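You operate a simulated robot arm through the tools that you are given. There is no shell and no other tool. Be economical: measure what you need, move in short steps, check, and stop when the job is done.

You run a simulated robot arm. Do the job below in one go: nothing can be reset, and whatever is moved stays where it is left.

## Task
Run the four cover bolts down by hand till they seat, crosswise: ONE, THREE, TWO, FOUR.

Only the result counts: the job must be done as asked and must still hold three seconds after the hand-in. Knocking over, shifting, dropping, spilling or breaking anything else fails it. A push-on lid holds only when it is set on centred and level and pressed home; a screw cap is set on level and turned clockwise until tight.

## Robot
A 7-joint arm with a two-finger parallel gripper, fixed in place. Base frame: the origin is at the foot of the arm, x ahead of it, y to its left, z up. Units: mm, rad, N and s.
With the tool pointing down near the work surface it reaches from about 100 to 620 mm from the base axis. Its first joint turns from -1.152 to 1.152 rad. Payload 1.57 kg.
The tool frame sits at the grasp point between the pads (the TCP): z along the fingers, y along the line on which they close. The tips reach 30 mm beyond it. The gripper opens to 110 mm. The fingers are 24 mm wide and 12 mm thick; the gripper's body (48 by 112 mm) begins 78 mm behind the TCP.
Orientation is that of the tool frame in the base frame, as a unit quaternion [x, y, z, w]. With the fingers straight down and closing along the base's y, the tool's x points along the base's -x, its y along +y and its z along -z.

## Interface
- The arm moves only by the tool move_arm. Its argument "rows" is a list of rows, each an object of numbers (a shift or turn left out is 0, a gripper value left out holds the last): "ax", "ay", "az": the turn, a rotation vector about the tool's x, y, z in units of 4 degrees (1.0 is 4 degrees); "x", "y", "z": the shift along the tool's x, y, z in units of 30 mm (1.0 is 30 mm); "claw": the finger opening in mm, from 0 to 110. In form: [{"ax": .., "ay": .., "az": .., "x": .., "y": .., "z": .., "claw": ..}, ...]. A call has 1 to 20 rows; each row shifts and turns the commanded pose from where the row before left it, along the tool's axes as they then stand. A call with a number of a shift or a turn outside -1 to 1 is refused whole. A row lasts 0.2 s, in which the tool goes at most 50 mm and 0.15 rad; a call with a longer step from one row to the next is refused whole, and so is a gripper value outside its range. Where a pose cannot be reached the arm comes as near as it can. A force on the tool above 40 N (or 10 N above the force at the start of the call, whichever is more), or a blocked arm, ends the call early, and 0.2 s more pass. The fingers move at their own pace (about 108 mm/s each) and stop on an object; they squeeze with about 26 N. The grip force told is the motor's: it shows also when the fingers shut on nothing. Time passes only in rows, and 0.2 s behind the last, so rows that do not move let the fingers close. The reply holds the time, the measured pose of the TCP, the force on the tool along the base axes, the opening and the grip force, in the units named above and with some noise, with the torque about the TCP (base axes, N m) and any sound that the robot's microphone picked up.
- Cameras (640 x 400 px; columns grow to the right, rows downward): "scene" is fixed at [153, -379.7, 1436.3]; the picture's right is [0.81, -0.59, 0.00], its down [-0.17, -0.24, -0.96] and it looks along [0.56, 0.77, -0.29] (base axes); focal length 331 px, centre (320, 200). "wrist" rides on the gripper at [70, 16, -141] in the tool frame; the picture's right is [-0.23, 0.97, 0.00], its down [-0.86, -0.20, -0.48] and it looks along [-0.47, -0.11, 0.88] (tool axes); focal length 222 px, centre (320, 200). There is no depth. A picture from a camera that has moved, and an enlarged one, comes with that camera's place and axes in the base frame and with its lens. The place of the scene camera against the robot may be out by one fixed shift of up to 18 mm in any direction.
- grab_frame(camera): a new picture of that camera. It takes no simulated time.
- enlarge(camera, box): a new picture of the part [left, top, right, bottom] of that camera's present view, enlarged. It takes no simulated time.
- job_done(): hands the job in; it is judged then, once.

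Work in short steps. Places have to be worked out from the pictures, the camera data and where the tool is seen: move nearer, look again, correct. Check each grasp and each placing, and mend what went wrong. You have 120 turns and 76 pictures in all, those below and enlarged ones among them. Open the gripper and draw the arm clear of the work before you hand the job in, unless the task says otherwise; then end with one line.

The tools are called after ">>>" as a command line: name --argument value ..., lists and objects as JSON in quotes. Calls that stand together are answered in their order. move_arm: Moves the arm, as the interface text tells. Its arguments: {"type":"object","properties":{"rows":{"type":"array","items":{"type":"object","properties":{"ax":{"type":"number"},"ay":{"type":"number"},"az":{"type":"number"},"x":{"type":"number"},"y":{"type":"number"},"z":{"type":"number"},"claw":{"type":"number"}}}}},"required":["rows"]} The other tools are called the same way: grab_frame (camera) takes a picture; enlarge (camera, box) takes an enlarged picture of a part of a camera's view; job_done () hands the job in.

At the start:

```text
time_s: 0.0
ee_pos: [335.7, -47.2, 1322.4]
tcp_rot: [0.0, 1.0, 0.0, 0.0]
ft_force: [0.5, -0.1, -0.4]
moment: [-0.02, -0.04, 0.01]
opening: 110.0
gripper_force: 0.1
```

scene: 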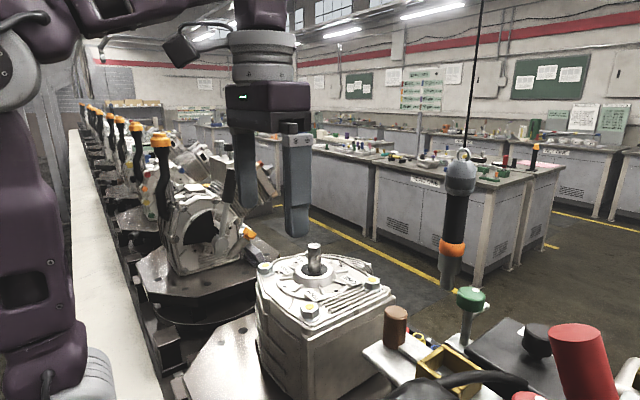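
wrist: 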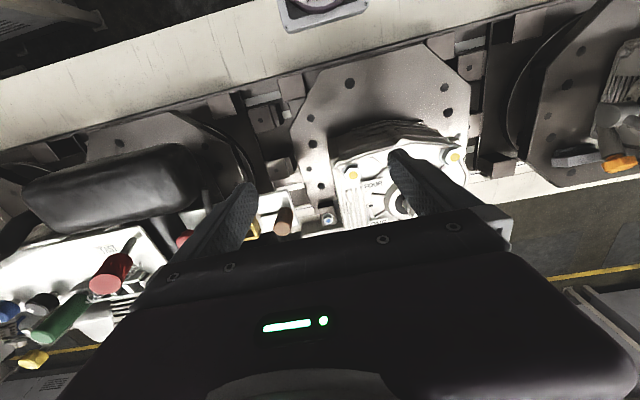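

The gearbox cover with its bolts lies ahead in both views. I enlarge it to find the bolts and labels.

>>> enlarge --camera "scene" --box '[240, 230, 400, 330]'

>>> enlarge --camera "wrist" --box '[300, 110, 500, 235]'

```text
4.00 times, centred on (320, 280) of scene
camera zoom: at [153.0, -379.7, 1436.3], right [0.81, -0.59, 0.0], down [-0.17, -0.24, -0.96], along [0.56, 0.77, -0.29], focal length 1325 px, centre (320, -120)
```

zoom: 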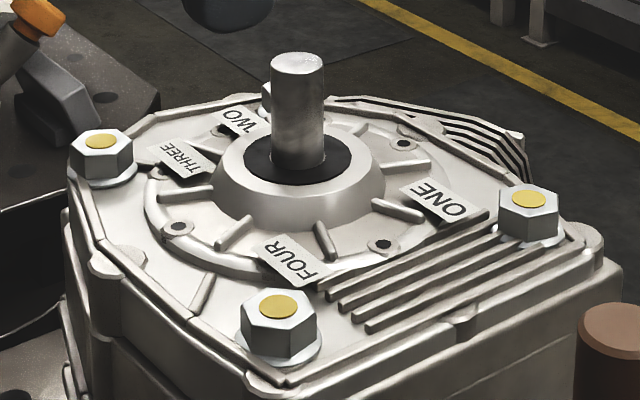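

```text
3.20 times, centred on (400, 172) of wrist
camera zoom: at [267.2, -31.3, 1463.9], right [0.23, 0.97, 0.0], down [0.86, -0.2, 0.48], along [0.47, -0.11, -0.88], focal length 711 px, centre (64, 288)
```

zoom: 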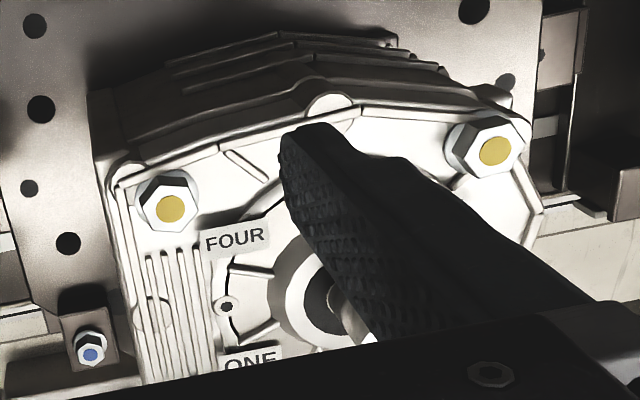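

Triangulating from both cameras puts the bolts at about: FOUR (407,-11), THREE (412,138), ONE (544,-11), TWO (548,140), with head tops near z≈1145. A hanging tool may sit near ONE, so I go part of the way at height and look again.

>>> move_arm --rows '[{"x": -0.9, "y": 0.45}, {"x": -0.9, "y": 0.45}, {"x": -0.9, "y": 0.4}, {"x": -0.9}, {"x": -0.9}, {}]'

>>> grab_frame --camera "wrist"

>>> grab_frame --camera "scene"

```text
time_s: 1.4
ee_pos: [462.1, -8.0, 1319.4]
tcp_rot: [0.0, 1.0, 0.0, 0.0]
ft_force: [1.1, 0.4, 0.6]
moment: [0.01, 0.02, 0.01]
opening: 110.0
gripper_force: 0.0
out of reach, approached as far as the arm can: row 5
```

```text
71 pictures are left
camera wrist: at [392.3, 7.3, 1460.6], right [0.23, 0.97, 0.0], down [0.86, -0.2, 0.48], along [0.47, -0.11, -0.88], focal length 222 px, centre (320, 200)
```

wrist: 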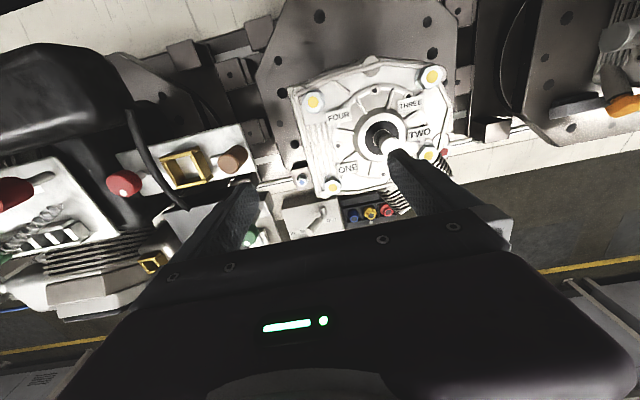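

```text
70 pictures are left
```

scene: 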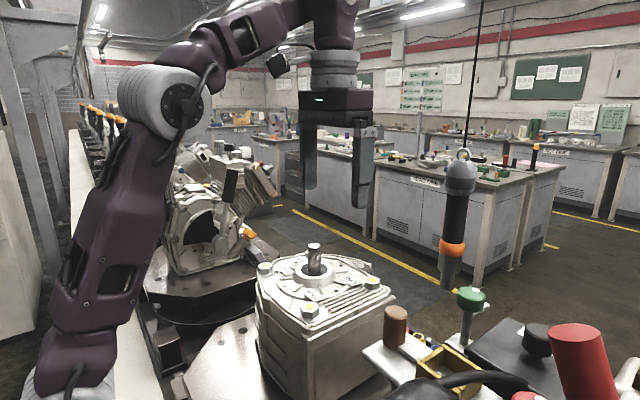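

From two wrist views the head tops are near z≈1123: FOUR (417,-8), ONE ≈(553,-8), THREE ≈(423,150) and TWO roughly (535–555,146). I go down and forward to above ONE and look.

>>> move_arm --rows '[{"z": 0.9}, {"z": 0.9}, {"z": 0.9, "x": -0.5}, {"x": -0.8}, {"x": -0.8}, {"x": -0.5}, {}]'

>>> grab_frame --camera "wrist"

>>> grab_frame --camera "scene"

```text
time_s: 3.0
ee_pos: [537.5, -8.5, 1238.3]
tcp_rot: [0.0, 1.0, 0.0, 0.0]
ft_force: [0.4, 0.4, 0.9]
moment: [0.02, 0.04, -0.01]
opening: 109.9
gripper_force: 0.1
```

```text
69 pictures are left
camera wrist: at [468.1, 8.2, 1378.8], right [0.23, 0.97, 0.0], down [0.86, -0.2, 0.48], along [0.47, -0.11, -0.88], focal length 222 px, centre (320, 200)
```

wrist: 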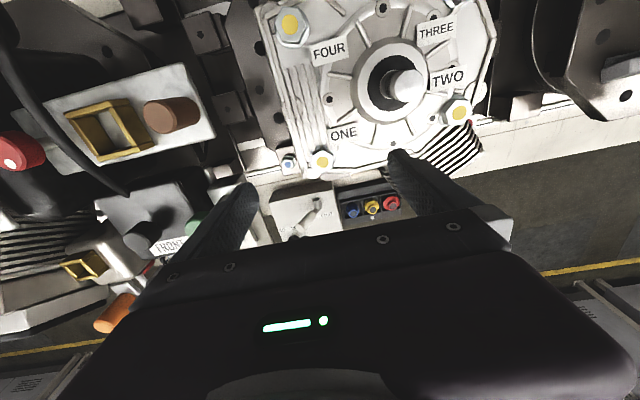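

```text
68 pictures are left
```

scene: 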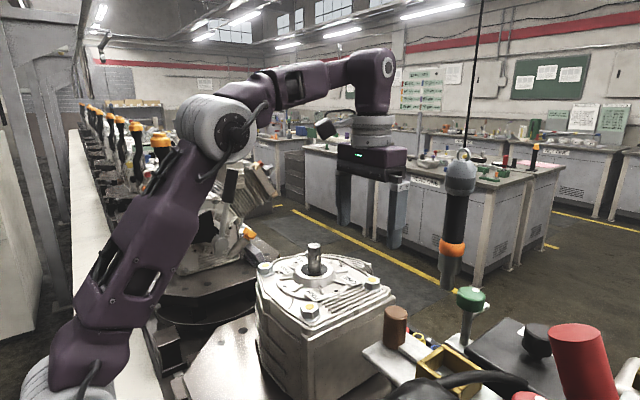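

ONE refines to (553.5,-9,1123). I zoom in on its head for its facet orientation and the gap under it.

>>> enlarge --camera "wrist" --box '[282, 135, 362, 185]'

>>> enlarge --camera "scene" --box '[340, 260, 404, 300]'

>>> enlarge --camera "scene" --box '[278, 290, 342, 330]'

```text
8.00 times, centred on (322, 160) of wrist
camera zoom: at [468.1, 8.2, 1378.8], right [0.23, 0.97, 0.0], down [0.86, -0.2, 0.48], along [0.47, -0.11, -0.88], focal length 1777 px, centre (304, 520)
```

zoom: 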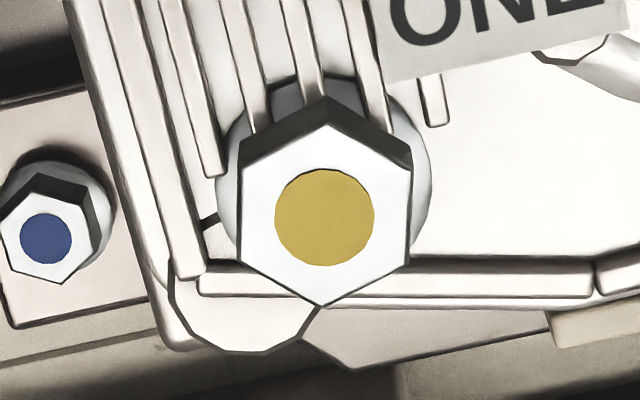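

```text
10.00 times, centred on (372, 280) of scene
camera zoom: at [153.0, -379.7, 1436.3], right [0.81, -0.59, 0.0], down [-0.17, -0.24, -0.96], along [0.56, 0.77, -0.29], focal length 3313 px, centre (-200, -600)
```

zoom: 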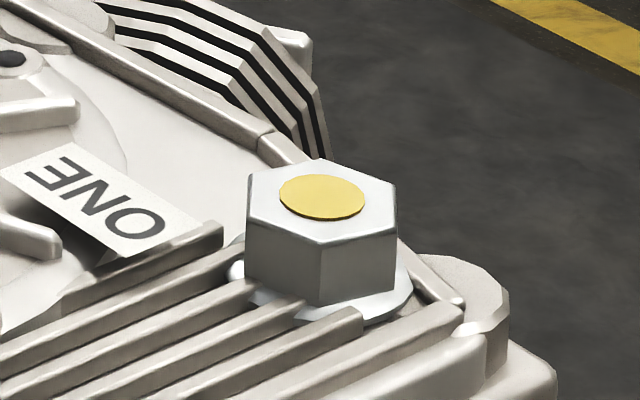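

```text
10.00 times, centred on (310, 310) of scene
camera zoom: at [153.0, -379.7, 1436.3], right [0.81, -0.59, 0.0], down [-0.17, -0.24, -0.96], along [0.56, 0.77, -0.29], focal length 3313 px, centre (420, -900)
```

zoom: 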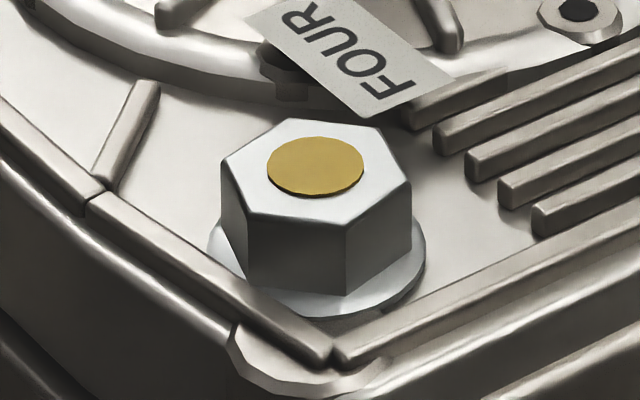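

ONE is a hex about 25 mm across flats and 16 mm tall; one flat pair's normal is about 15° clockwise from the tool's closing line. I centre on it, turn 15°, narrow the gripper, and come down to just above the head.

>>> move_arm --rows '[{"x": -0.533, "y": -0.03, "claw": 50}, {"az": 1}, {"az": 1}, {"az": 1}, {"az": 0.75, "z": 0.8}, {"z": 0.9}, {"z": 0.4}, {}]'

>>> grab_frame --camera "wrist"

>>> enlarge --camera "scene" --box '[320, 150, 480, 300]'

```text
time_s: 4.8
ee_pos: [553.6, -8.5, 1175.1]
tcp_rot: [0.13, 0.991, 0.0, -0.001]
ft_force: [0.9, -0.1, -0.6]
moment: [-0.02, 0.03, 0.0]
opening: 50.3
gripper_force: 0.1
```

```text
64 pictures are left
camera wrist: at [490.9, 25.0, 1315.9], right [0.47, 0.88, 0.0], down [0.77, -0.41, 0.48], along [0.42, -0.23, -0.88], focal length 222 px, centre (320, 200)
```

wrist: 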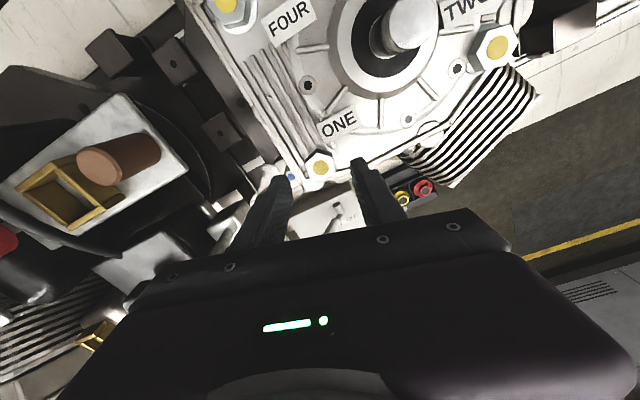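

```text
2.67 times, centred on (400, 225) of scene
camera zoom: at [153.0, -379.7, 1436.3], right [0.81, -0.59, 0.0], down [-0.17, -0.24, -0.96], along [0.56, 0.77, -0.29], focal length 883 px, centre (107, 133)
```

zoom: 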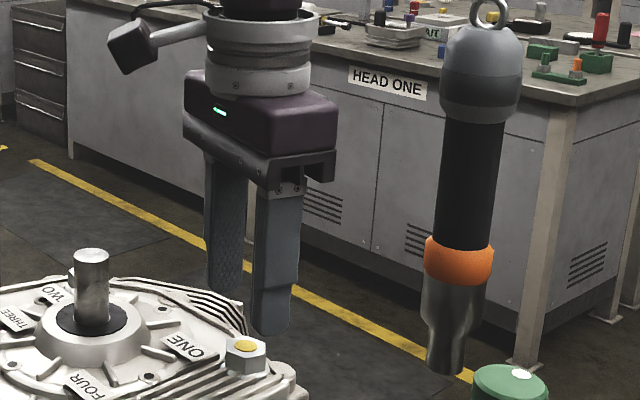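

The bolt is centred: it computes to (553.7,-9.8) against the TCP at (553.6,-8.5). I go down to z≈1142 so the tips straddle the upper head, then check before closing.

>>> move_arm --rows '[{"z": 0.5, "y": -0.03}, {"z": 0.5}, {"z": 0.1}, {}]'

>>> enlarge --camera "wrist" --box '[260, 140, 380, 215]'

>>> enlarge --camera "scene" --box '[324, 245, 420, 305]'

```text
time_s: 5.8
ee_pos: [552.0, -8.6, 1142.5]
tcp_rot: [0.129, 0.992, 0.0, -0.001]
ft_force: [0.0, -0.3, 0.1]
moment: [0.03, -0.05, -0.04]
opening: 49.9
gripper_force: 0.1
```

```text
5.33 times, centred on (320, 178) of wrist
camera zoom: at [490.2, 24.0, 1283.4], right [0.47, 0.88, 0.0], down [0.77, -0.41, 0.48], along [0.42, -0.23, -0.88], focal length 1185 px, centre (320, 320)
```

zoom: 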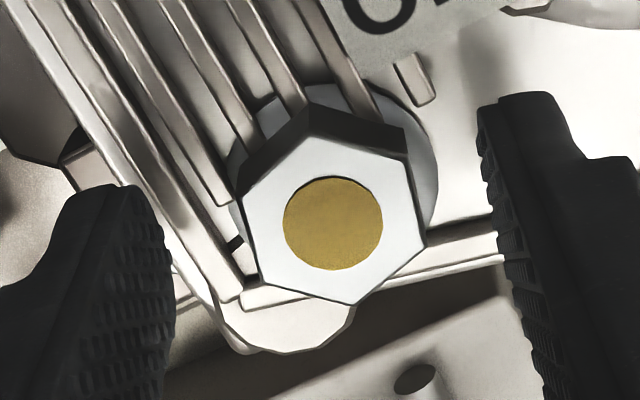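

```text
6.67 times, centred on (372, 275) of scene
camera zoom: at [153.0, -379.7, 1436.3], right [0.81, -0.59, 0.0], down [-0.17, -0.24, -0.96], along [0.56, 0.77, -0.29], focal length 2209 px, centre (-27, -300)
```

zoom: 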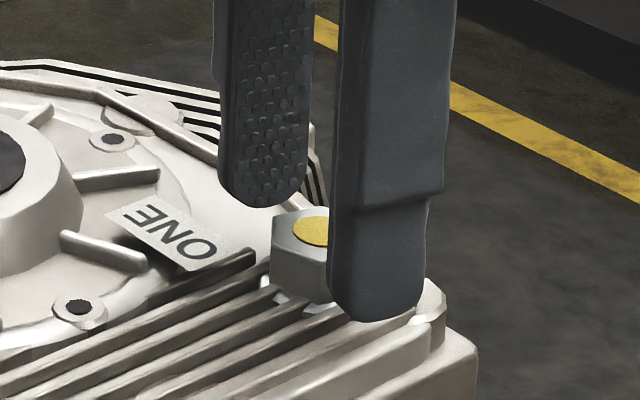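

The flats line up with the fingers and the bolt sits at (553.6,-8.7). I nudge 1.6 mm and close on the head.

>>> move_arm --rows '[{"x": -0.052, "y": 0.014}, {"claw": 15}, {}, {}]'

```text
time_s: 6.8
ee_pos: [555.9, -10.0, 1142.5]
tcp_rot: [0.13, 0.992, 0.001, 0.0]
ft_force: [4.4, 10.4, 0.5]
moment: [0.25, -0.34, 0.03]
opening: 26.3
gripper_force: 37.6
```

Gripped at 26.3 mm, with a 10 N side load pushing toward +y. I ease 1 mm that way to centre it.

>>> move_arm --rows '[{"y": 0.035}, {}]'

```text
time_s: 7.4
ee_pos: [555.5, -9.7, 1141.4]
tcp_rot: [0.13, 0.991, -0.001, 0.0]
ft_force: [0.8, 7.5, 0.2]
moment: [0.08, -0.59, 0.01]
opening: 26.1
gripper_force: 37.1
```

The side load is falling. I add another 1 mm and start turning clockwise while I watch the torque.

>>> move_arm --rows '[{"y": 0.04}, {"az": 1}, {"az": 1}, {"az": 1}, {"az": 1}, {"az": 1}]'

```text
time_s: 8.8
ee_pos: [556.1, -9.0, 1143.2]
tcp_rot: [0.302, 0.953, -0.001, 0.0]
ft_force: [-2.7, -9.8, -2.2]
moment: [-0.11, 0.27, -0.02]
opening: 26.2
gripper_force: 37.4
```

It turns freely with no torque. I undo part of the y-shift and carry on another 60°, then check that the bolt follows.

>>> move_arm --rows '[{"y": -0.02, "az": 1}, {"az": 1}, {"az": 1}, {"az": 1}, {"az": 1}, {"az": 1}, {"az": 1}, {"az": 1}, {"az": 1}, {"az": 1}, {"az": 1}, {"az": 1}, {"az": 1}, {"az": 1}, {"az": 1}]'

>>> enlarge --camera "wrist" --box '[260, 140, 380, 215]'

>>> enlarge --camera "scene" --box '[324, 245, 420, 305]'

```text
time_s: 12.0
ee_pos: [555.2, -7.8, 1141.2]
tcp_rot: [0.737, 0.676, 0.001, 0.001]
ft_force: [19.6, -1.6, -3.7]
moment: [0.02, -0.61, 0.04]
opening: 26.5
gripper_force: 37.3
```

```text
5.33 times, centred on (320, 178) of wrist
camera zoom: at [578.3, 59.8, 1283.6], right [0.95, -0.31, 0.0], down [-0.27, -0.83, 0.48], along [-0.15, -0.45, -0.88], focal length 1185 px, centre (320, 320)
```

zoom: 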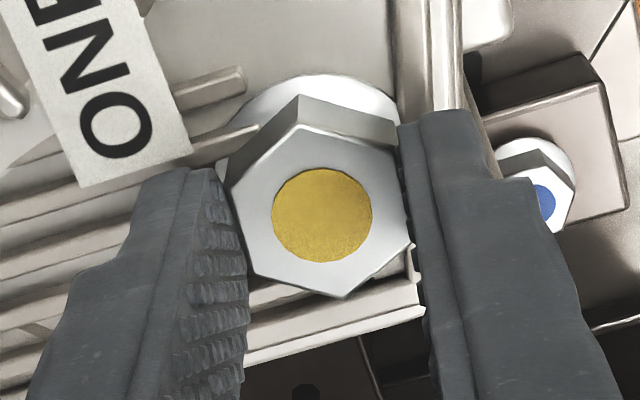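

```text
6.67 times, centred on (372, 275) of scene
camera zoom: at [153.8, -379.7, 1436.2], right [0.81, -0.59, 0.0], down [-0.17, -0.24, -0.96], along [0.56, 0.77, -0.29], focal length 2209 px, centre (-27, -300)
```

zoom: 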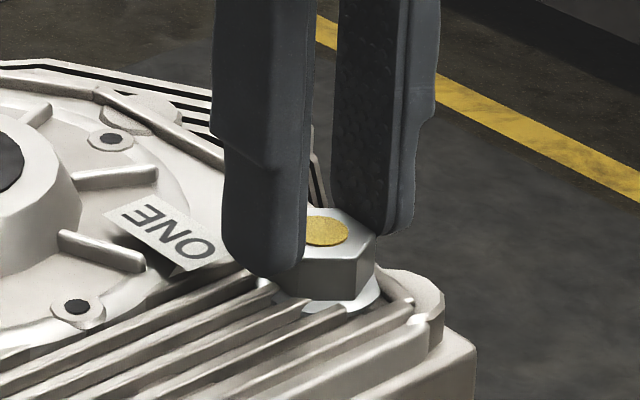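

The bolt follows the fingers. The side load of +20 N in x means the true axis is about 1.5–2 mm further out, so I shift and keep turning.

>>> move_arm --rows '[{"y": 0.05}, {"az": 1}, {"az": 1}, {"az": 1}, {"az": 1}, {"az": 1}, {"az": 1}, {"az": 1}, {"az": 1}, {"az": 1}, {"az": 1}]'

```text
time_s: 14.4
ee_pos: [556.7, -8.5, 1142.1]
tcp_rot: [0.924, 0.382, 0.001, -0.001]
ft_force: [9.3, -3.6, -3.7]
moment: [-0.12, -0.17, 0.39]
opening: 26.5
gripper_force: 37.8
```

Angle is 135° and a resisting torque of 0.39 N·m has appeared. I continue in small steps.

>>> move_arm --rows '[{"az": 1}, {"az": 1}, {"az": 1}]'

```text
time_s: 15.2
ee_pos: [556.9, -9.2, 1141.4]
tcp_rot: [0.959, 0.283, -0.001, 0.0]
ft_force: [6.4, -4.7, -0.8]
moment: [-0.11, -0.14, 0.1]
opening: 28.4
gripper_force: 39.0
```

The opening grew to 28.4 mm, so the head is cam-ing between the pads: it has probably seated and begun to slip. I look.

>>> enlarge --camera "wrist" --box '[260, 140, 380, 215]'

>>> enlarge --camera "scene" --box '[340, 260, 404, 300]'

```text
5.33 times, centred on (320, 178) of wrist
camera zoom: at [624.5, 15.5, 1283.0], right [0.34, -0.94, 0.0], down [-0.83, -0.3, 0.48], along [-0.45, -0.16, -0.88], focal length 1185 px, centre (320, 320)
```

zoom: 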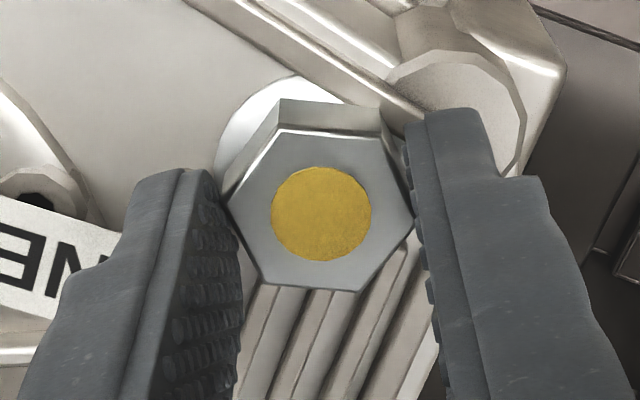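

```text
10.00 times, centred on (372, 280) of scene
camera zoom: at [153.3, -379.8, 1436.3], right [0.81, -0.59, 0.0], down [-0.17, -0.24, -0.96], along [0.56, 0.77, -0.29], focal length 3313 px, centre (-200, -600)
```

zoom: 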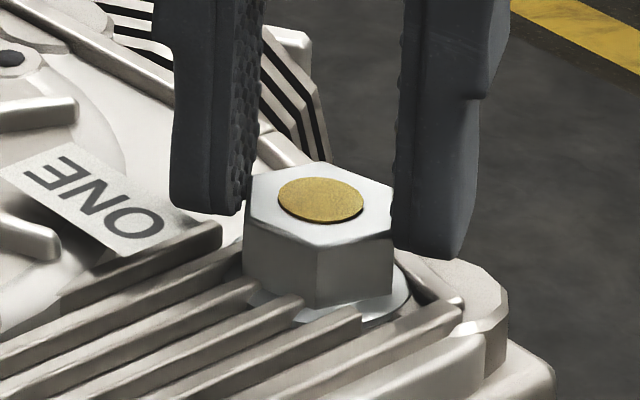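

The fingers are now about 9° ahead of the hex, so ONE has stiffened. To confirm it is seated, I open, go back 69° (one facet plus the slip), regrip squarely and a little deeper, and feel the torque.

>>> move_arm --rows '[{"claw": 50}, {}, {"az": -1}, {"az": -1}, {"az": -1}, {"az": -1}, {"az": -1}, {"az": -1}, {"az": -1}, {"az": -1}, {"az": -1}, {"az": -1}, {"az": -1}, {"az": -1}, {"az": -1}, {"az": -1}, {"az": -1}, {"az": -1}, {"az": -1}, {"az": -0.25}]'

>>> enlarge --camera "wrist" --box '[260, 140, 380, 215]'

>>> enlarge --camera "scene" --box '[340, 260, 404, 300]'

```text
time_s: 19.4
ee_pos: [555.9, -8.4, 1142.4]
tcp_rot: [0.628, 0.778, 0.0, 0.0]
ft_force: [-0.3, -0.5, 0.2]
moment: [-0.01, -0.03, 0.0]
opening: 50.1
gripper_force: 0.1
```

```text
5.33 times, centred on (320, 178) of wrist
camera zoom: at [558.2, 63.5, 1283.8], right [1.0, -0.02, 0.0], down [-0.02, -0.88, 0.48], along [-0.01, -0.48, -0.88], focal length 1185 px, centre (320, 320)
```

zoom: 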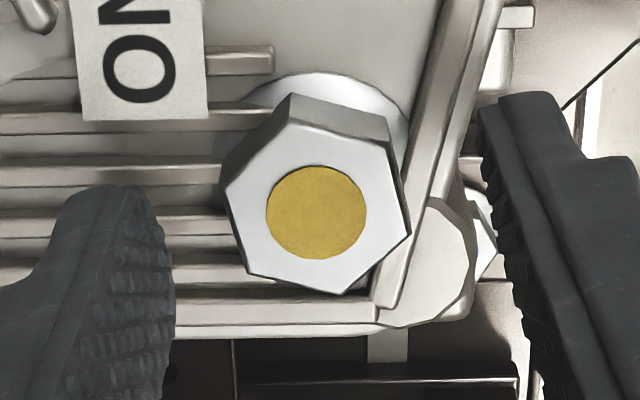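

```text
10.00 times, centred on (372, 280) of scene
camera zoom: at [153.0, -379.7, 1436.3], right [0.81, -0.59, 0.0], down [-0.17, -0.24, -0.96], along [0.56, 0.77, -0.29], focal length 3313 px, centre (-200, -600)
```

zoom: 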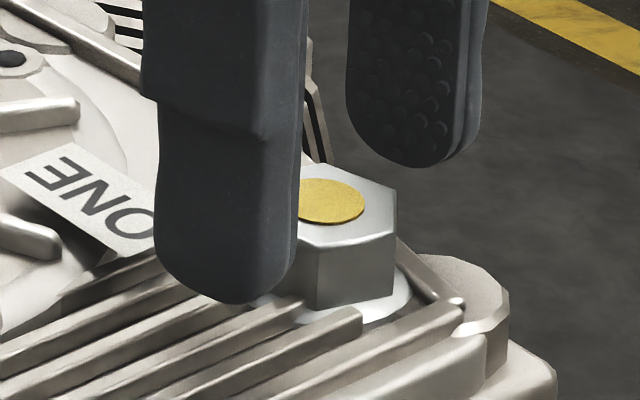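

Alignment is good. I lower 1.5 mm, close, and turn 12° to feel whether it resists at once.

>>> move_arm --rows '[{"z": 0.05}, {"claw": 15}, {}, {}, {"az": 1}, {"az": 1}, {"az": 1}]'

```text
time_s: 21.0
ee_pos: [555.9, -8.7, 1141.3]
tcp_rot: [0.708, 0.707, -0.001, -0.001]
ft_force: [-17.1, -4.7, -0.5]
moment: [-0.29, 0.42, 0.19]
opening: 28.0
gripper_force: 38.6
```

It resisted immediately again (opening 28.0 after 12°), which points to seated. I do one more check with a better-centred grip, turning just 6°.

>>> move_arm --rows '[{"claw": 50}, {}, {"az": -1}, {"az": -1}, {"az": -0.5, "y": -0.04}, {"claw": 15}, {}, {}, {"az": 0.7}, {"az": 0.8}]'

>>> enlarge --camera "scene" --box '[348, 265, 396, 295]'

```text
time_s: 23.2
ee_pos: [556.0, -8.6, 1141.4]
tcp_rot: [0.682, 0.731, 0.0, 0.0]
ft_force: [6.1, 4.0, 1.1]
moment: [0.06, -0.17, 0.34]
opening: 27.1
gripper_force: 38.0
```

```text
13.33 times, centred on (372, 280) of scene
camera zoom: at [153.2, -379.5, 1436.4], right [0.81, -0.59, 0.0], down [-0.17, -0.24, -0.96], along [0.56, 0.77, -0.29], focal length 4417 px, centre (-373, -867)
```

zoom: 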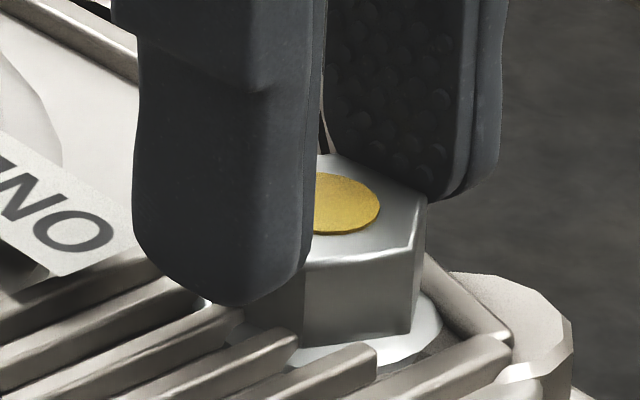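

Torque reached 0.34 N·m within 4°, so ONE is seated. I open, rise well above the shaft, unwind the wrist, and go over to THREE.

>>> move_arm --rows '[{"claw": 60}, {}, {"z": -0.9}, {"z": -0.9}, {"z": -0.9}, {"z": -0.7}, {"az": -1}, {"az": -1}, {"az": -1}, {"az": -1}, {"az": -1}, {"az": -1}, {"az": -1}, {"az": -1}, {"az": -1}, {"az": -1}]'

>>> move_arm --rows '[{"az": -1}, {"az": -1}, {"az": -1}, {"az": -1}, {"az": -1}, {"az": -1}, {"az": -1}, {"az": -1}, {"az": -1}, {"az": -1}, {"az": -1}, {"az": -0.5}, {"x": 0.9, "y": 0.9}, {"x": 0.9, "y": 0.9}, {"x": 0.9, "y": 0.9}, {"x": 0.9, "y": 0.9}, {"x": 0.83, "y": 0.9}, {"y": 0.77}, {}]'

>>> grab_frame --camera "wrist"

```text
time_s: 26.6
ee_pos: [556.2, -8.3, 1242.4]
tcp_rot: [0.39, 0.921, 0.001, 0.0]
ft_force: [0.3, -0.9, -0.7]
moment: [0.02, -0.02, 0.0]
opening: 59.8
gripper_force: 0.1
```

```text
time_s: 30.6
ee_pos: [422.3, 147.9, 1243.1]
tcp_rot: [-0.001, 1.0, 0.0, 0.0]
ft_force: [-0.6, -0.2, -0.2]
moment: [-0.02, 0.0, 0.0]
opening: 60.0
gripper_force: 0.1
```

```text
53 pictures are left
camera wrist: at [352.2, 164.3, 1384.5], right [0.23, 0.97, 0.0], down [0.86, -0.2, 0.48], along [0.47, -0.11, -0.88], focal length 222 px, centre (320, 200)
```

wrist: 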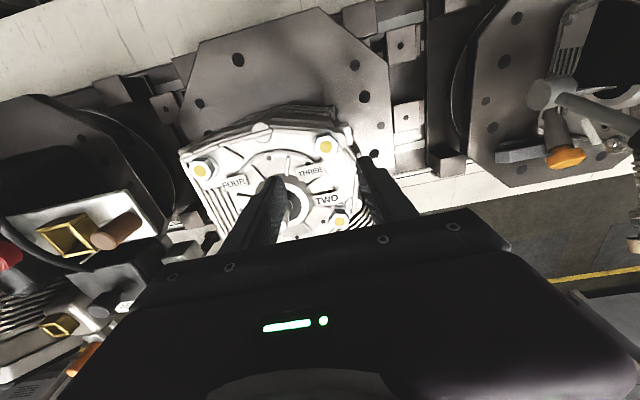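

THREE sits at about (422,155). I zoom in to see its facets.

>>> enlarge --camera "wrist" --box '[286, 120, 366, 170]'

```text
8.00 times, centred on (326, 145) of wrist
camera zoom: at [352.2, 164.3, 1384.5], right [0.23, 0.97, 0.0], down [0.86, -0.2, 0.48], along [0.47, -0.11, -0.88], focal length 1777 px, centre (272, 640)
```

zoom: 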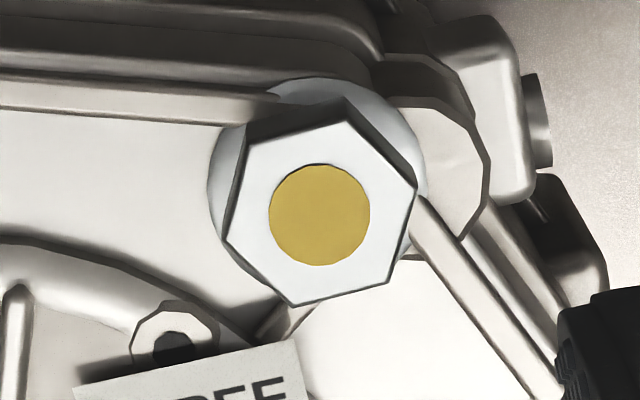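

One flat pair calls for a turn of +26°, or -34° for more travel. I take -34°, centre, and come down to just above.

>>> move_arm --rows '[{"y": 0.23}, {"az": -1}, {"az": -1}, {"az": -1}, {"az": -1}, {"az": -1}, {"az": -1}, {"az": -1}, {"az": -1}, {"az": -0.5, "z": 0.8}, {"z": 0.8}, {"z": 0.6, "claw": 50}, {}]'

>>> enlarge --camera "wrist" --box '[260, 130, 380, 205]'

```text
time_s: 33.4
ee_pos: [423.7, 157.5, 1175.3]
tcp_rot: [-0.292, 0.956, 0.0, 0.0]
ft_force: [-0.4, 0.1, 0.4]
moment: [-0.03, -0.01, 0.02]
opening: 50.1
gripper_force: 0.0
```

```text
5.33 times, centred on (320, 168) of wrist
camera zoom: at [356.6, 130.3, 1317.7], right [-0.36, 0.93, 0.0], down [0.82, 0.31, 0.48], along [0.45, 0.17, -0.88], focal length 1185 px, centre (320, 373)
```

zoom: 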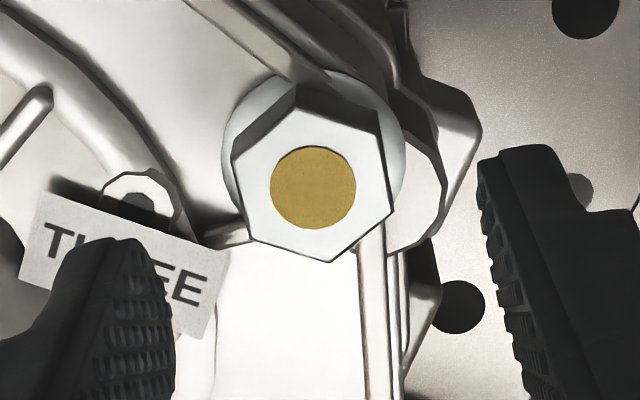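

The bolt appears about 3 mm off in tool x and 1 mm in y. I correct, go down to z≈1142, and re-check.

>>> move_arm --rows '[{"x": 0.09, "y": -0.03, "az": 0.4}, {"z": 0.5}, {"z": 0.5}, {"z": 0.1}, {}]'

>>> enlarge --camera "wrist" --box '[260, 140, 380, 215]'

>>> enlarge --camera "scene" --box '[232, 240, 312, 290]'

```text
time_s: 34.6
ee_pos: [420.6, 153.6, 1143.3]
tcp_rot: [-0.279, 0.96, 0.0, 0.0]
ft_force: [-0.2, 0.6, -0.1]
moment: [0.01, 0.01, 0.01]
opening: 50.3
gripper_force: 0.0
```

```text
5.33 times, centred on (320, 178) of wrist
camera zoom: at [354.3, 129.7, 1285.1], right [-0.33, 0.94, 0.0], down [0.83, 0.29, 0.48], along [0.45, 0.16, -0.88], focal length 1185 px, centre (320, 320)
```

zoom: 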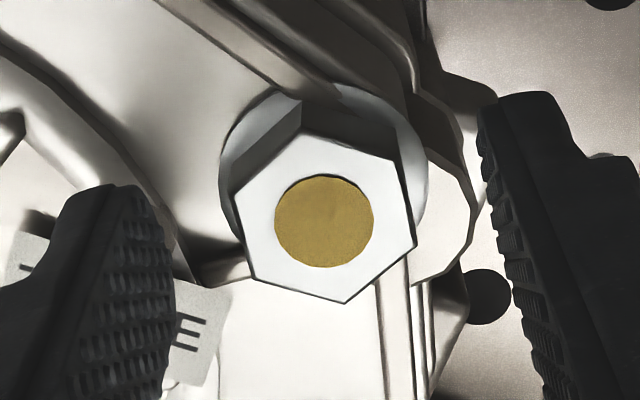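

```text
8.00 times, centred on (272, 265) of scene
camera zoom: at [153.0, -379.7, 1436.3], right [0.81, -0.59, 0.0], down [-0.17, -0.24, -0.96], along [0.56, 0.77, -0.29], focal length 2650 px, centre (704, -320)
```

zoom: 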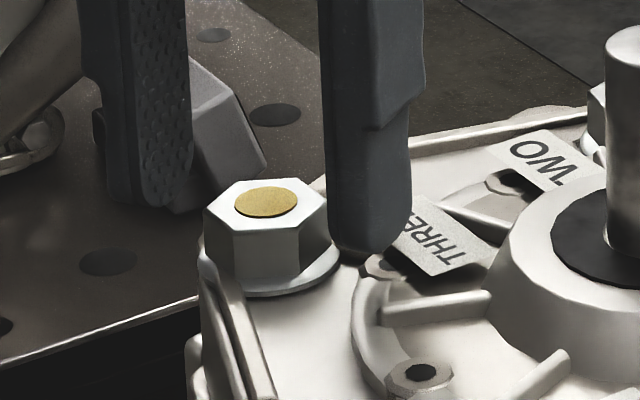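

Well centred. I trim +2°, close, and begin turning clockwise.

>>> move_arm --rows '[{"az": 0.5}, {"claw": 15}, {}, {}]'

>>> move_arm --rows '[{"az": 1}, {"az": 1}, {"az": 1}, {"az": 1}, {"az": 1}]'

```text
time_s: 35.6
ee_pos: [421.3, 154.0, 1144.0]
tcp_rot: [-0.262, 0.965, 0.0, 0.0]
ft_force: [2.7, -5.1, 0.5]
moment: [-0.1, -0.05, 0.02]
opening: 26.6
gripper_force: 37.9
```

```text
time_s: 36.8
ee_pos: [422.9, 154.7, 1144.1]
tcp_rot: [-0.09, 0.996, 0.001, 0.0]
ft_force: [9.6, 0.5, -0.5]
moment: [0.03, -0.18, 0.01]
opening: 26.6
gripper_force: 36.9
```

It turns freely at low loads. I continue in 40° steps and watch the opening and torque.

>>> move_arm --rows '[{"az": 1}, {"az": 1}, {"az": 1}, {"az": 1}, {"az": 1}, {"az": 1}, {"az": 1}, {"az": 1}, {"az": 1}, {"az": 1}]'

>>> move_arm --rows '[{"az": 1}, {"az": 1}, {"az": 1}, {"az": 1}, {"az": 1}, {"az": 1}, {"az": 1}, {"az": 1}, {"az": 1}, {"az": 1}]'

>>> move_arm --rows '[{"az": 1}, {"az": 1}, {"az": 1}, {"az": 1}, {"az": 1}]'

```text
time_s: 39.0
ee_pos: [421.1, 156.7, 1143.4]
tcp_rot: [0.255, 0.967, 0.002, 0.0]
ft_force: [13.1, 24.7, -1.9]
moment: [0.4, -0.91, 0.11]
opening: 26.5
gripper_force: 37.3
```

```text
time_s: 40.8
ee_pos: [422.4, 157.9, 1142.5]
tcp_rot: [0.498, 0.867, 0.004, 0.001]
ft_force: [4.3, 6.8, -0.3]
moment: [0.12, -0.22, 0.01]
opening: 26.4
gripper_force: 37.3
stopped in row 8: the force on the tool passed its limit at 40 N (the readings are from after the stop); the commanded pose is now the measured one
```

```text
time_s: 42.0
ee_pos: [423.6, 156.0, 1144.0]
tcp_rot: [0.642, 0.767, 0.005, 0.001]
ft_force: [18.3, 12.3, -0.8]
moment: [0.13, -0.47, 0.35]
opening: 27.3
gripper_force: 38.1
```

Torque is 0.35 with the opening growing after about 110°, much as with ONE, but the side load was large. I open, re-centre from a picture, and retest.

>>> move_arm --rows '[{"claw": 50}, {}, {}]'

>>> enlarge --camera "wrist" --box '[260, 140, 380, 215]'

>>> enlarge --camera "scene" --box '[232, 240, 312, 290]'

```text
time_s: 42.8
ee_pos: [422.1, 155.2, 1143.1]
tcp_rot: [0.641, 0.767, 0.003, 0.0]
ft_force: [0.3, -0.2, -0.1]
moment: [-0.03, 0.01, 0.03]
opening: 50.1
gripper_force: 0.1
```

```text
5.33 times, centred on (320, 178) of wrist
camera zoom: at [425.5, 226.1, 1285.2], right [1.0, -0.05, 0.0], down [-0.05, -0.88, 0.47], along [-0.02, -0.47, -0.88], focal length 1185 px, centre (320, 320)
```

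zoom: 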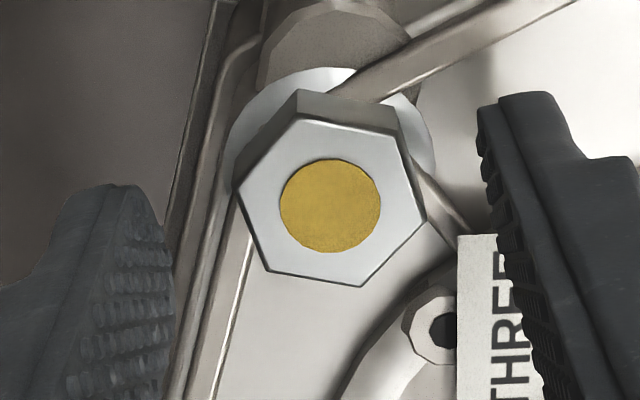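

```text
8.00 times, centred on (272, 265) of scene
camera zoom: at [153.0, -379.7, 1436.3], right [0.81, -0.59, 0.0], down [-0.17, -0.24, -0.96], along [0.56, 0.77, -0.29], focal length 2650 px, centre (704, -320)
```

zoom: 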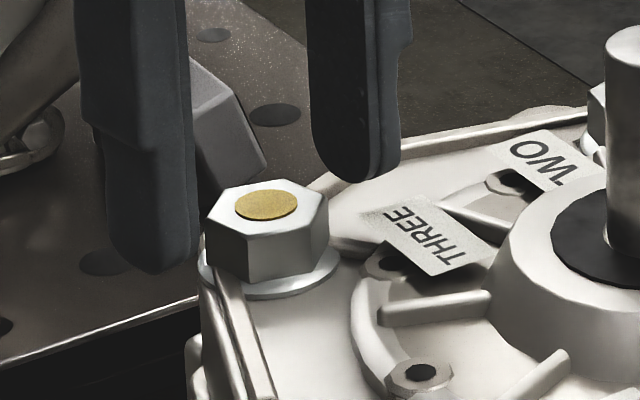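

The picture and the force direction agree: the bolt is about 2 mm further in tool x and y. I shift, regrip and turn 8° to test.

>>> move_arm --rows '[{"x": 0.065, "y": 0.07}, {"az": -0.5}, {"claw": 15}, {}, {}, {"az": 1}, {"az": 1}]'

```text
time_s: 44.4
ee_pos: [423.6, 157.8, 1144.3]
tcp_rot: [0.682, 0.732, 0.004, 0.001]
ft_force: [-4.8, -0.7, 1.0]
moment: [-0.68, 0.1, 0.14]
opening: 28.1
gripper_force: 37.8
```

It slipped again straight away. I realign once more and turn gently, reading the torque before the slip point.

>>> move_arm --rows '[{"claw": 50}, {}, {"az": -1}, {"az": -1}, {"az": -0.4}, {"claw": 15}, {}, {}, {"az": 0.5}, {"az": 0.5}]'

>>> enlarge --camera "wrist" --box '[260, 140, 380, 215]'

```text
time_s: 46.6
ee_pos: [421.7, 156.9, 1142.6]
tcp_rot: [0.645, 0.764, 0.002, 0.001]
ft_force: [-14.1, -6.5, 1.1]
moment: [-0.89, 0.27, 0.22]
opening: 26.4
gripper_force: 37.1
```

```text
5.33 times, centred on (320, 178) of wrist
camera zoom: at [427.4, 228.2, 1285.0], right [1.0, -0.06, 0.0], down [-0.05, -0.88, 0.48], along [-0.02, -0.47, -0.88], focal length 1185 px, centre (320, 320)
```

zoom: 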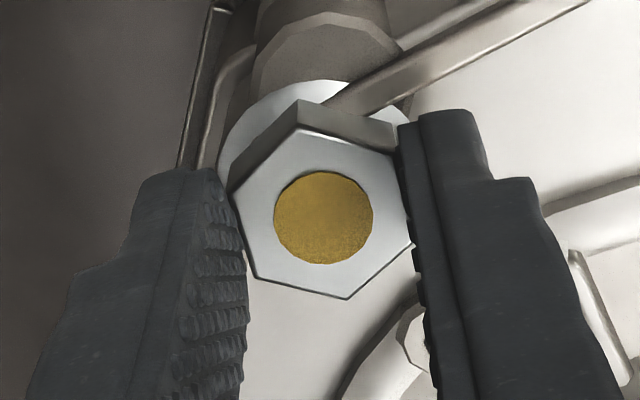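

The grip is square now with 0.22 N·m. I go 4° further to see it climb.

>>> move_arm --rows '[{"az": 0.6}, {"az": 0.6}]'

```text
time_s: 47.2
ee_pos: [424.2, 157.8, 1143.8]
tcp_rot: [0.676, 0.737, 0.003, 0.001]
ft_force: [-13.6, -6.5, 1.6]
moment: [-0.67, 0.32, 0.37]
opening: 27.1
gripper_force: 37.8
```

Torque rose to 0.37 N·m as the pads began to cam, so THREE is seated. I open, rise, unwind and go to TWO at about (533,148).

>>> move_arm --rows '[{"claw": 60}, {}, {"z": -0.9}, {"z": -0.9}, {"z": -0.9}, {"z": -0.6}, {"az": -1}, {"az": -1}, {"az": -1}, {"az": -1}, {"az": -1}, {"az": -1}, {"az": -1}, {"az": -1}, {"az": -1}, {"az": -1}]'

>>> move_arm --rows '[{"az": -1}, {"az": -1}, {"az": -1}, {"az": -1}, {"az": -1}, {"az": -1}, {"az": -1}, {"az": -1}, {"az": -1}, {"az": -1}, {"az": -1}, {"az": -0.3}, {"x": -0.9, "y": -0.1}, {"x": -0.9, "y": -0.1}, {"x": -0.9, "y": -0.1}, {"x": -0.9}, {}]'

>>> grab_frame --camera "wrist"

>>> enlarge --camera "wrist" --box '[286, 125, 366, 175]'

```text
time_s: 50.6
ee_pos: [425.1, 158.6, 1242.5]
tcp_rot: [0.383, 0.924, 0.002, 0.002]
ft_force: [0.1, 0.1, 0.1]
moment: [-0.01, -0.02, 0.0]
opening: 60.1
gripper_force: 0.0
```

```text
time_s: 54.2
ee_pos: [531.4, 147.5, 1243.2]
tcp_rot: [-0.002, 1.0, 0.003, 0.002]
ft_force: [-1.0, -0.7, 0.6]
moment: [-0.01, 0.0, 0.01]
opening: 60.1
gripper_force: 0.0
```

```text
45 pictures are left
camera wrist: at [461.2, 164.0, 1384.3], right [0.22, 0.97, 0.01], down [0.85, -0.2, 0.48], along [0.47, -0.1, -0.88], focal length 222 px, centre (320, 200)
```

wrist: 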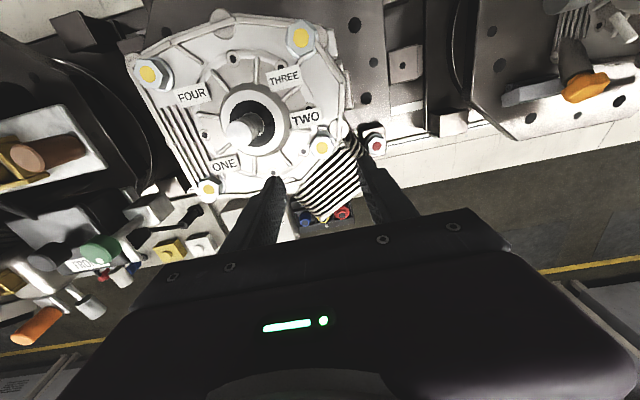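

```text
8.00 times, centred on (326, 150) of wrist
camera zoom: at [461.2, 164.0, 1384.3], right [0.22, 0.97, 0.01], down [0.85, -0.2, 0.48], along [0.47, -0.1, -0.88], focal length 1777 px, centre (272, 600)
```

zoom: 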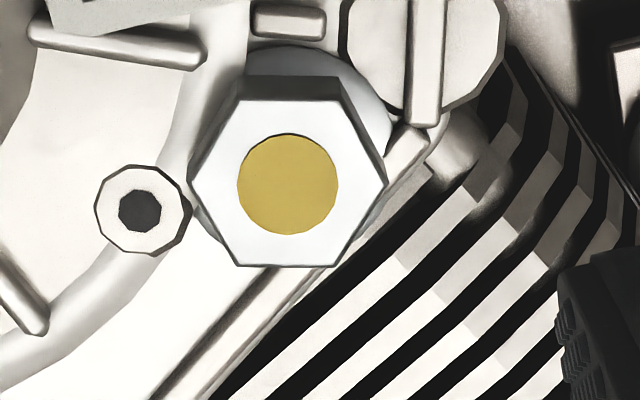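

TWO is at about (534,151), with flats at yaw ≈ -17°. I centre, turn, and come down over the head.

>>> move_arm --rows '[{"x": -0.08, "y": 0.127, "claw": 50}, {"az": -1}, {"az": -1}, {"az": -1}, {"az": -1.0}, {"az": -0.18, "z": 0.8}, {"z": 0.8}, {"z": 0.8}, {"z": 0.5}, {"z": 0.4}, {}]'

>>> enlarge --camera "wrist" --box '[260, 140, 380, 215]'

>>> enlarge --camera "scene" --box '[272, 215, 352, 265]'

```text
time_s: 56.6
ee_pos: [534.0, 154.1, 1144.9]
tcp_rot: [-0.146, 0.989, 0.002, 0.003]
ft_force: [1.0, 0.2, 0.4]
moment: [0.01, 0.01, 0.02]
opening: 50.0
gripper_force: 0.1
```

```text
5.33 times, centred on (320, 178) of wrist
camera zoom: at [462.6, 148.7, 1285.0], right [-0.07, 1.0, 0.0], down [0.87, 0.06, 0.48], along [0.48, 0.04, -0.88], focal length 1185 px, centre (320, 320)
```

zoom: 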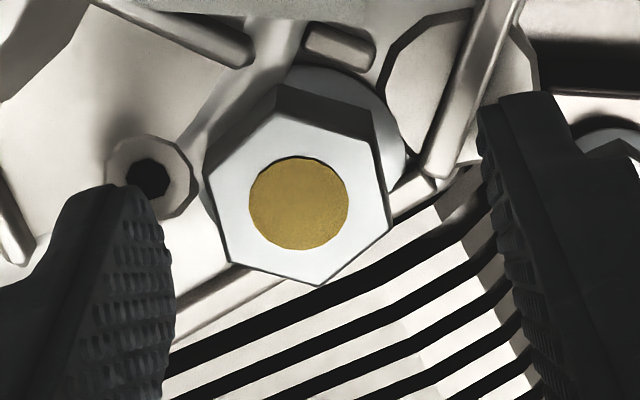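

```text
8.00 times, centred on (312, 240) of scene
camera zoom: at [153.0, -379.7, 1436.3], right [0.81, -0.59, 0.0], down [-0.17, -0.24, -0.96], along [0.56, 0.77, -0.29], focal length 2650 px, centre (384, -120)
```

zoom: 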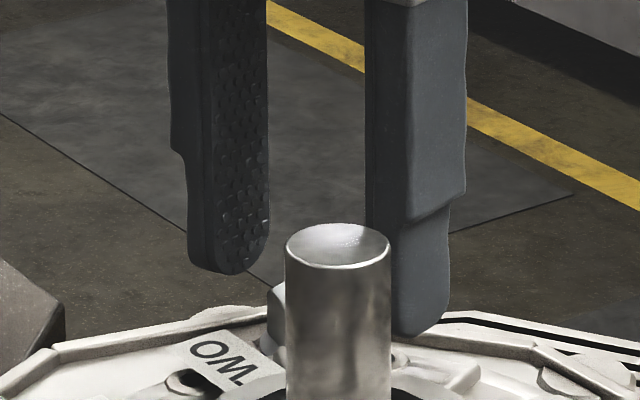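

The bolt is offset by about (+2.9,-2.8) mm in the tool frame from where a centred one appears. I correct and look again.

>>> move_arm --rows '[{"x": 0.09, "y": -0.09, "z": 0.06}, {}]'

>>> enlarge --camera "wrist" --box '[260, 140, 380, 215]'

```text
time_s: 57.2
ee_pos: [533.1, 150.1, 1142.3]
tcp_rot: [-0.147, 0.989, 0.002, 0.003]
ft_force: [-0.4, -1.0, 0.0]
moment: [0.01, -0.01, 0.02]
opening: 50.0
gripper_force: 0.1
```

```text
5.33 times, centred on (320, 178) of wrist
camera zoom: at [460.9, 145.2, 1283.2], right [-0.07, 1.0, 0.0], down [0.87, 0.06, 0.48], along [0.48, 0.04, -0.88], focal length 1185 px, centre (320, 320)
```

zoom: 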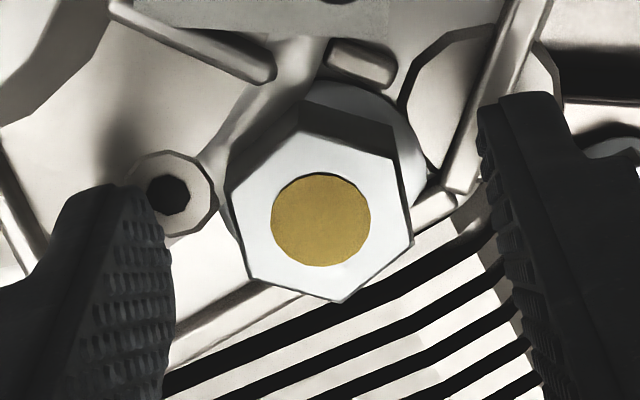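

Centre is at (320,219), as wanted. I close and start turning 20°.

>>> move_arm --rows '[{"claw": 15}, {}, {}]'

>>> move_arm --rows '[{"az": 1}, {"az": 1}, {"az": 1}, {"az": 1}, {"az": 1}, {}]'

```text
time_s: 58.0
ee_pos: [533.1, 149.7, 1142.7]
tcp_rot: [-0.146, 0.989, 0.001, 0.003]
ft_force: [0.4, -2.4, 0.1]
moment: [-0.07, -0.14, -0.03]
opening: 26.5
gripper_force: 37.5
```

```text
time_s: 59.4
ee_pos: [532.6, 150.5, 1143.2]
tcp_rot: [0.026, 1.0, 0.004, 0.003]
ft_force: [6.4, 7.6, -3.0]
moment: [0.22, -0.39, 0.02]
opening: 26.5
gripper_force: 36.5
```

It turns freely. I nudge 0.7 mm toward the side load and go another 40°.

>>> move_arm --rows '[{"x": -0.02, "y": 0.02}, {"az": 1}, {"az": 1}, {"az": 1}, {"az": 1}, {"az": 1}, {"az": 1}, {"az": 1}, {"az": 1}, {"az": 1}, {"az": 1}]'

```text
time_s: 61.8
ee_pos: [532.9, 151.6, 1141.6]
tcp_rot: [0.367, 0.93, 0.004, 0.0]
ft_force: [3.1, 24.6, -0.7]
moment: [0.3, -0.51, 0.08]
opening: 26.6
gripper_force: 37.9
```

A +y side load of 25 N. I shift 2 mm toward +y and continue.

>>> move_arm --rows '[{"x": 0.045, "y": 0.049}, {}, {"az": 1}, {"az": 1}, {"az": 1}, {"az": 1}, {"az": 1}, {"az": 1}]'

```text
time_s: 63.6
ee_pos: [534.8, 153.1, 1141.9]
tcp_rot: [0.553, 0.833, 0.004, 0.001]
ft_force: [10.2, 10.7, -3.0]
moment: [-0.13, -0.51, 0.12]
opening: 26.3
gripper_force: 37.2
```

Still free after about 84°. A small re-centring, then on in small steps.

>>> move_arm --rows '[{"x": 0.018, "y": 0.044}, {"az": 1}, {"az": 1}, {"az": 1}, {"az": 1}]'

>>> move_arm --rows '[{"az": 1}, {"az": 1}]'

```text
time_s: 64.8
ee_pos: [534.5, 153.7, 1142.7]
tcp_rot: [0.664, 0.748, 0.004, 0.002]
ft_force: [9.4, 2.3, -4.4]
moment: [-0.24, -0.23, 0.2]
opening: 27.8
gripper_force: 38.3
```

```text
time_s: 65.4
ee_pos: [534.8, 152.8, 1141.9]
tcp_rot: [0.714, 0.7, 0.004, 0.001]
ft_force: [11.9, 5.5, -1.4]
moment: [0.15, -0.3, 0.16]
opening: 29.0
gripper_force: 38.7
```

It began to slip at about 95° turned, now about 13° ahead. I open, go back, regrip and test.

>>> move_arm --rows '[{"claw": 50}, {}, {"az": -1}, {"az": -1}, {"az": -1}, {"az": -0.3}, {}]'

>>> enlarge --camera "wrist" --box '[260, 140, 380, 215]'

```text
time_s: 67.0
ee_pos: [534.1, 152.4, 1142.9]
tcp_rot: [0.628, 0.778, 0.004, 0.001]
ft_force: [0.1, 0.6, -0.6]
moment: [-0.02, 0.0, 0.0]
opening: 50.0
gripper_force: 0.2
```

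```text
5.33 times, centred on (320, 178) of wrist
camera zoom: at [535.4, 223.9, 1284.1], right [1.0, -0.02, 0.01], down [-0.02, -0.88, 0.47], along [0.0, -0.47, -0.88], focal length 1185 px, centre (320, 320)
```

zoom: 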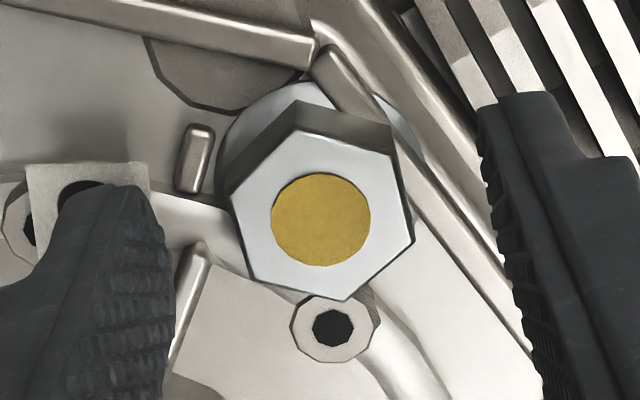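

Square and centred. I close, then test the torque in small turns.

>>> move_arm --rows '[{"claw": 15}, {}, {}, {"az": 0.5}, {"az": 0.5}]'

>>> move_arm --rows '[{"az": 0.6}, {"az": 0.6}]'

```text
time_s: 68.2
ee_pos: [534.7, 154.1, 1142.4]
tcp_rot: [0.656, 0.755, 0.004, 0.0]
ft_force: [-7.2, -3.3, 1.6]
moment: [-0.4, 0.15, 0.29]
opening: 26.6
gripper_force: 37.4
```

```text
time_s: 68.8
ee_pos: [534.6, 153.1, 1141.5]
tcp_rot: [0.687, 0.726, 0.004, 0.001]
ft_force: [-4.0, -3.0, 1.4]
moment: [-0.35, 0.08, 0.34]
opening: 27.4
gripper_force: 38.0
```

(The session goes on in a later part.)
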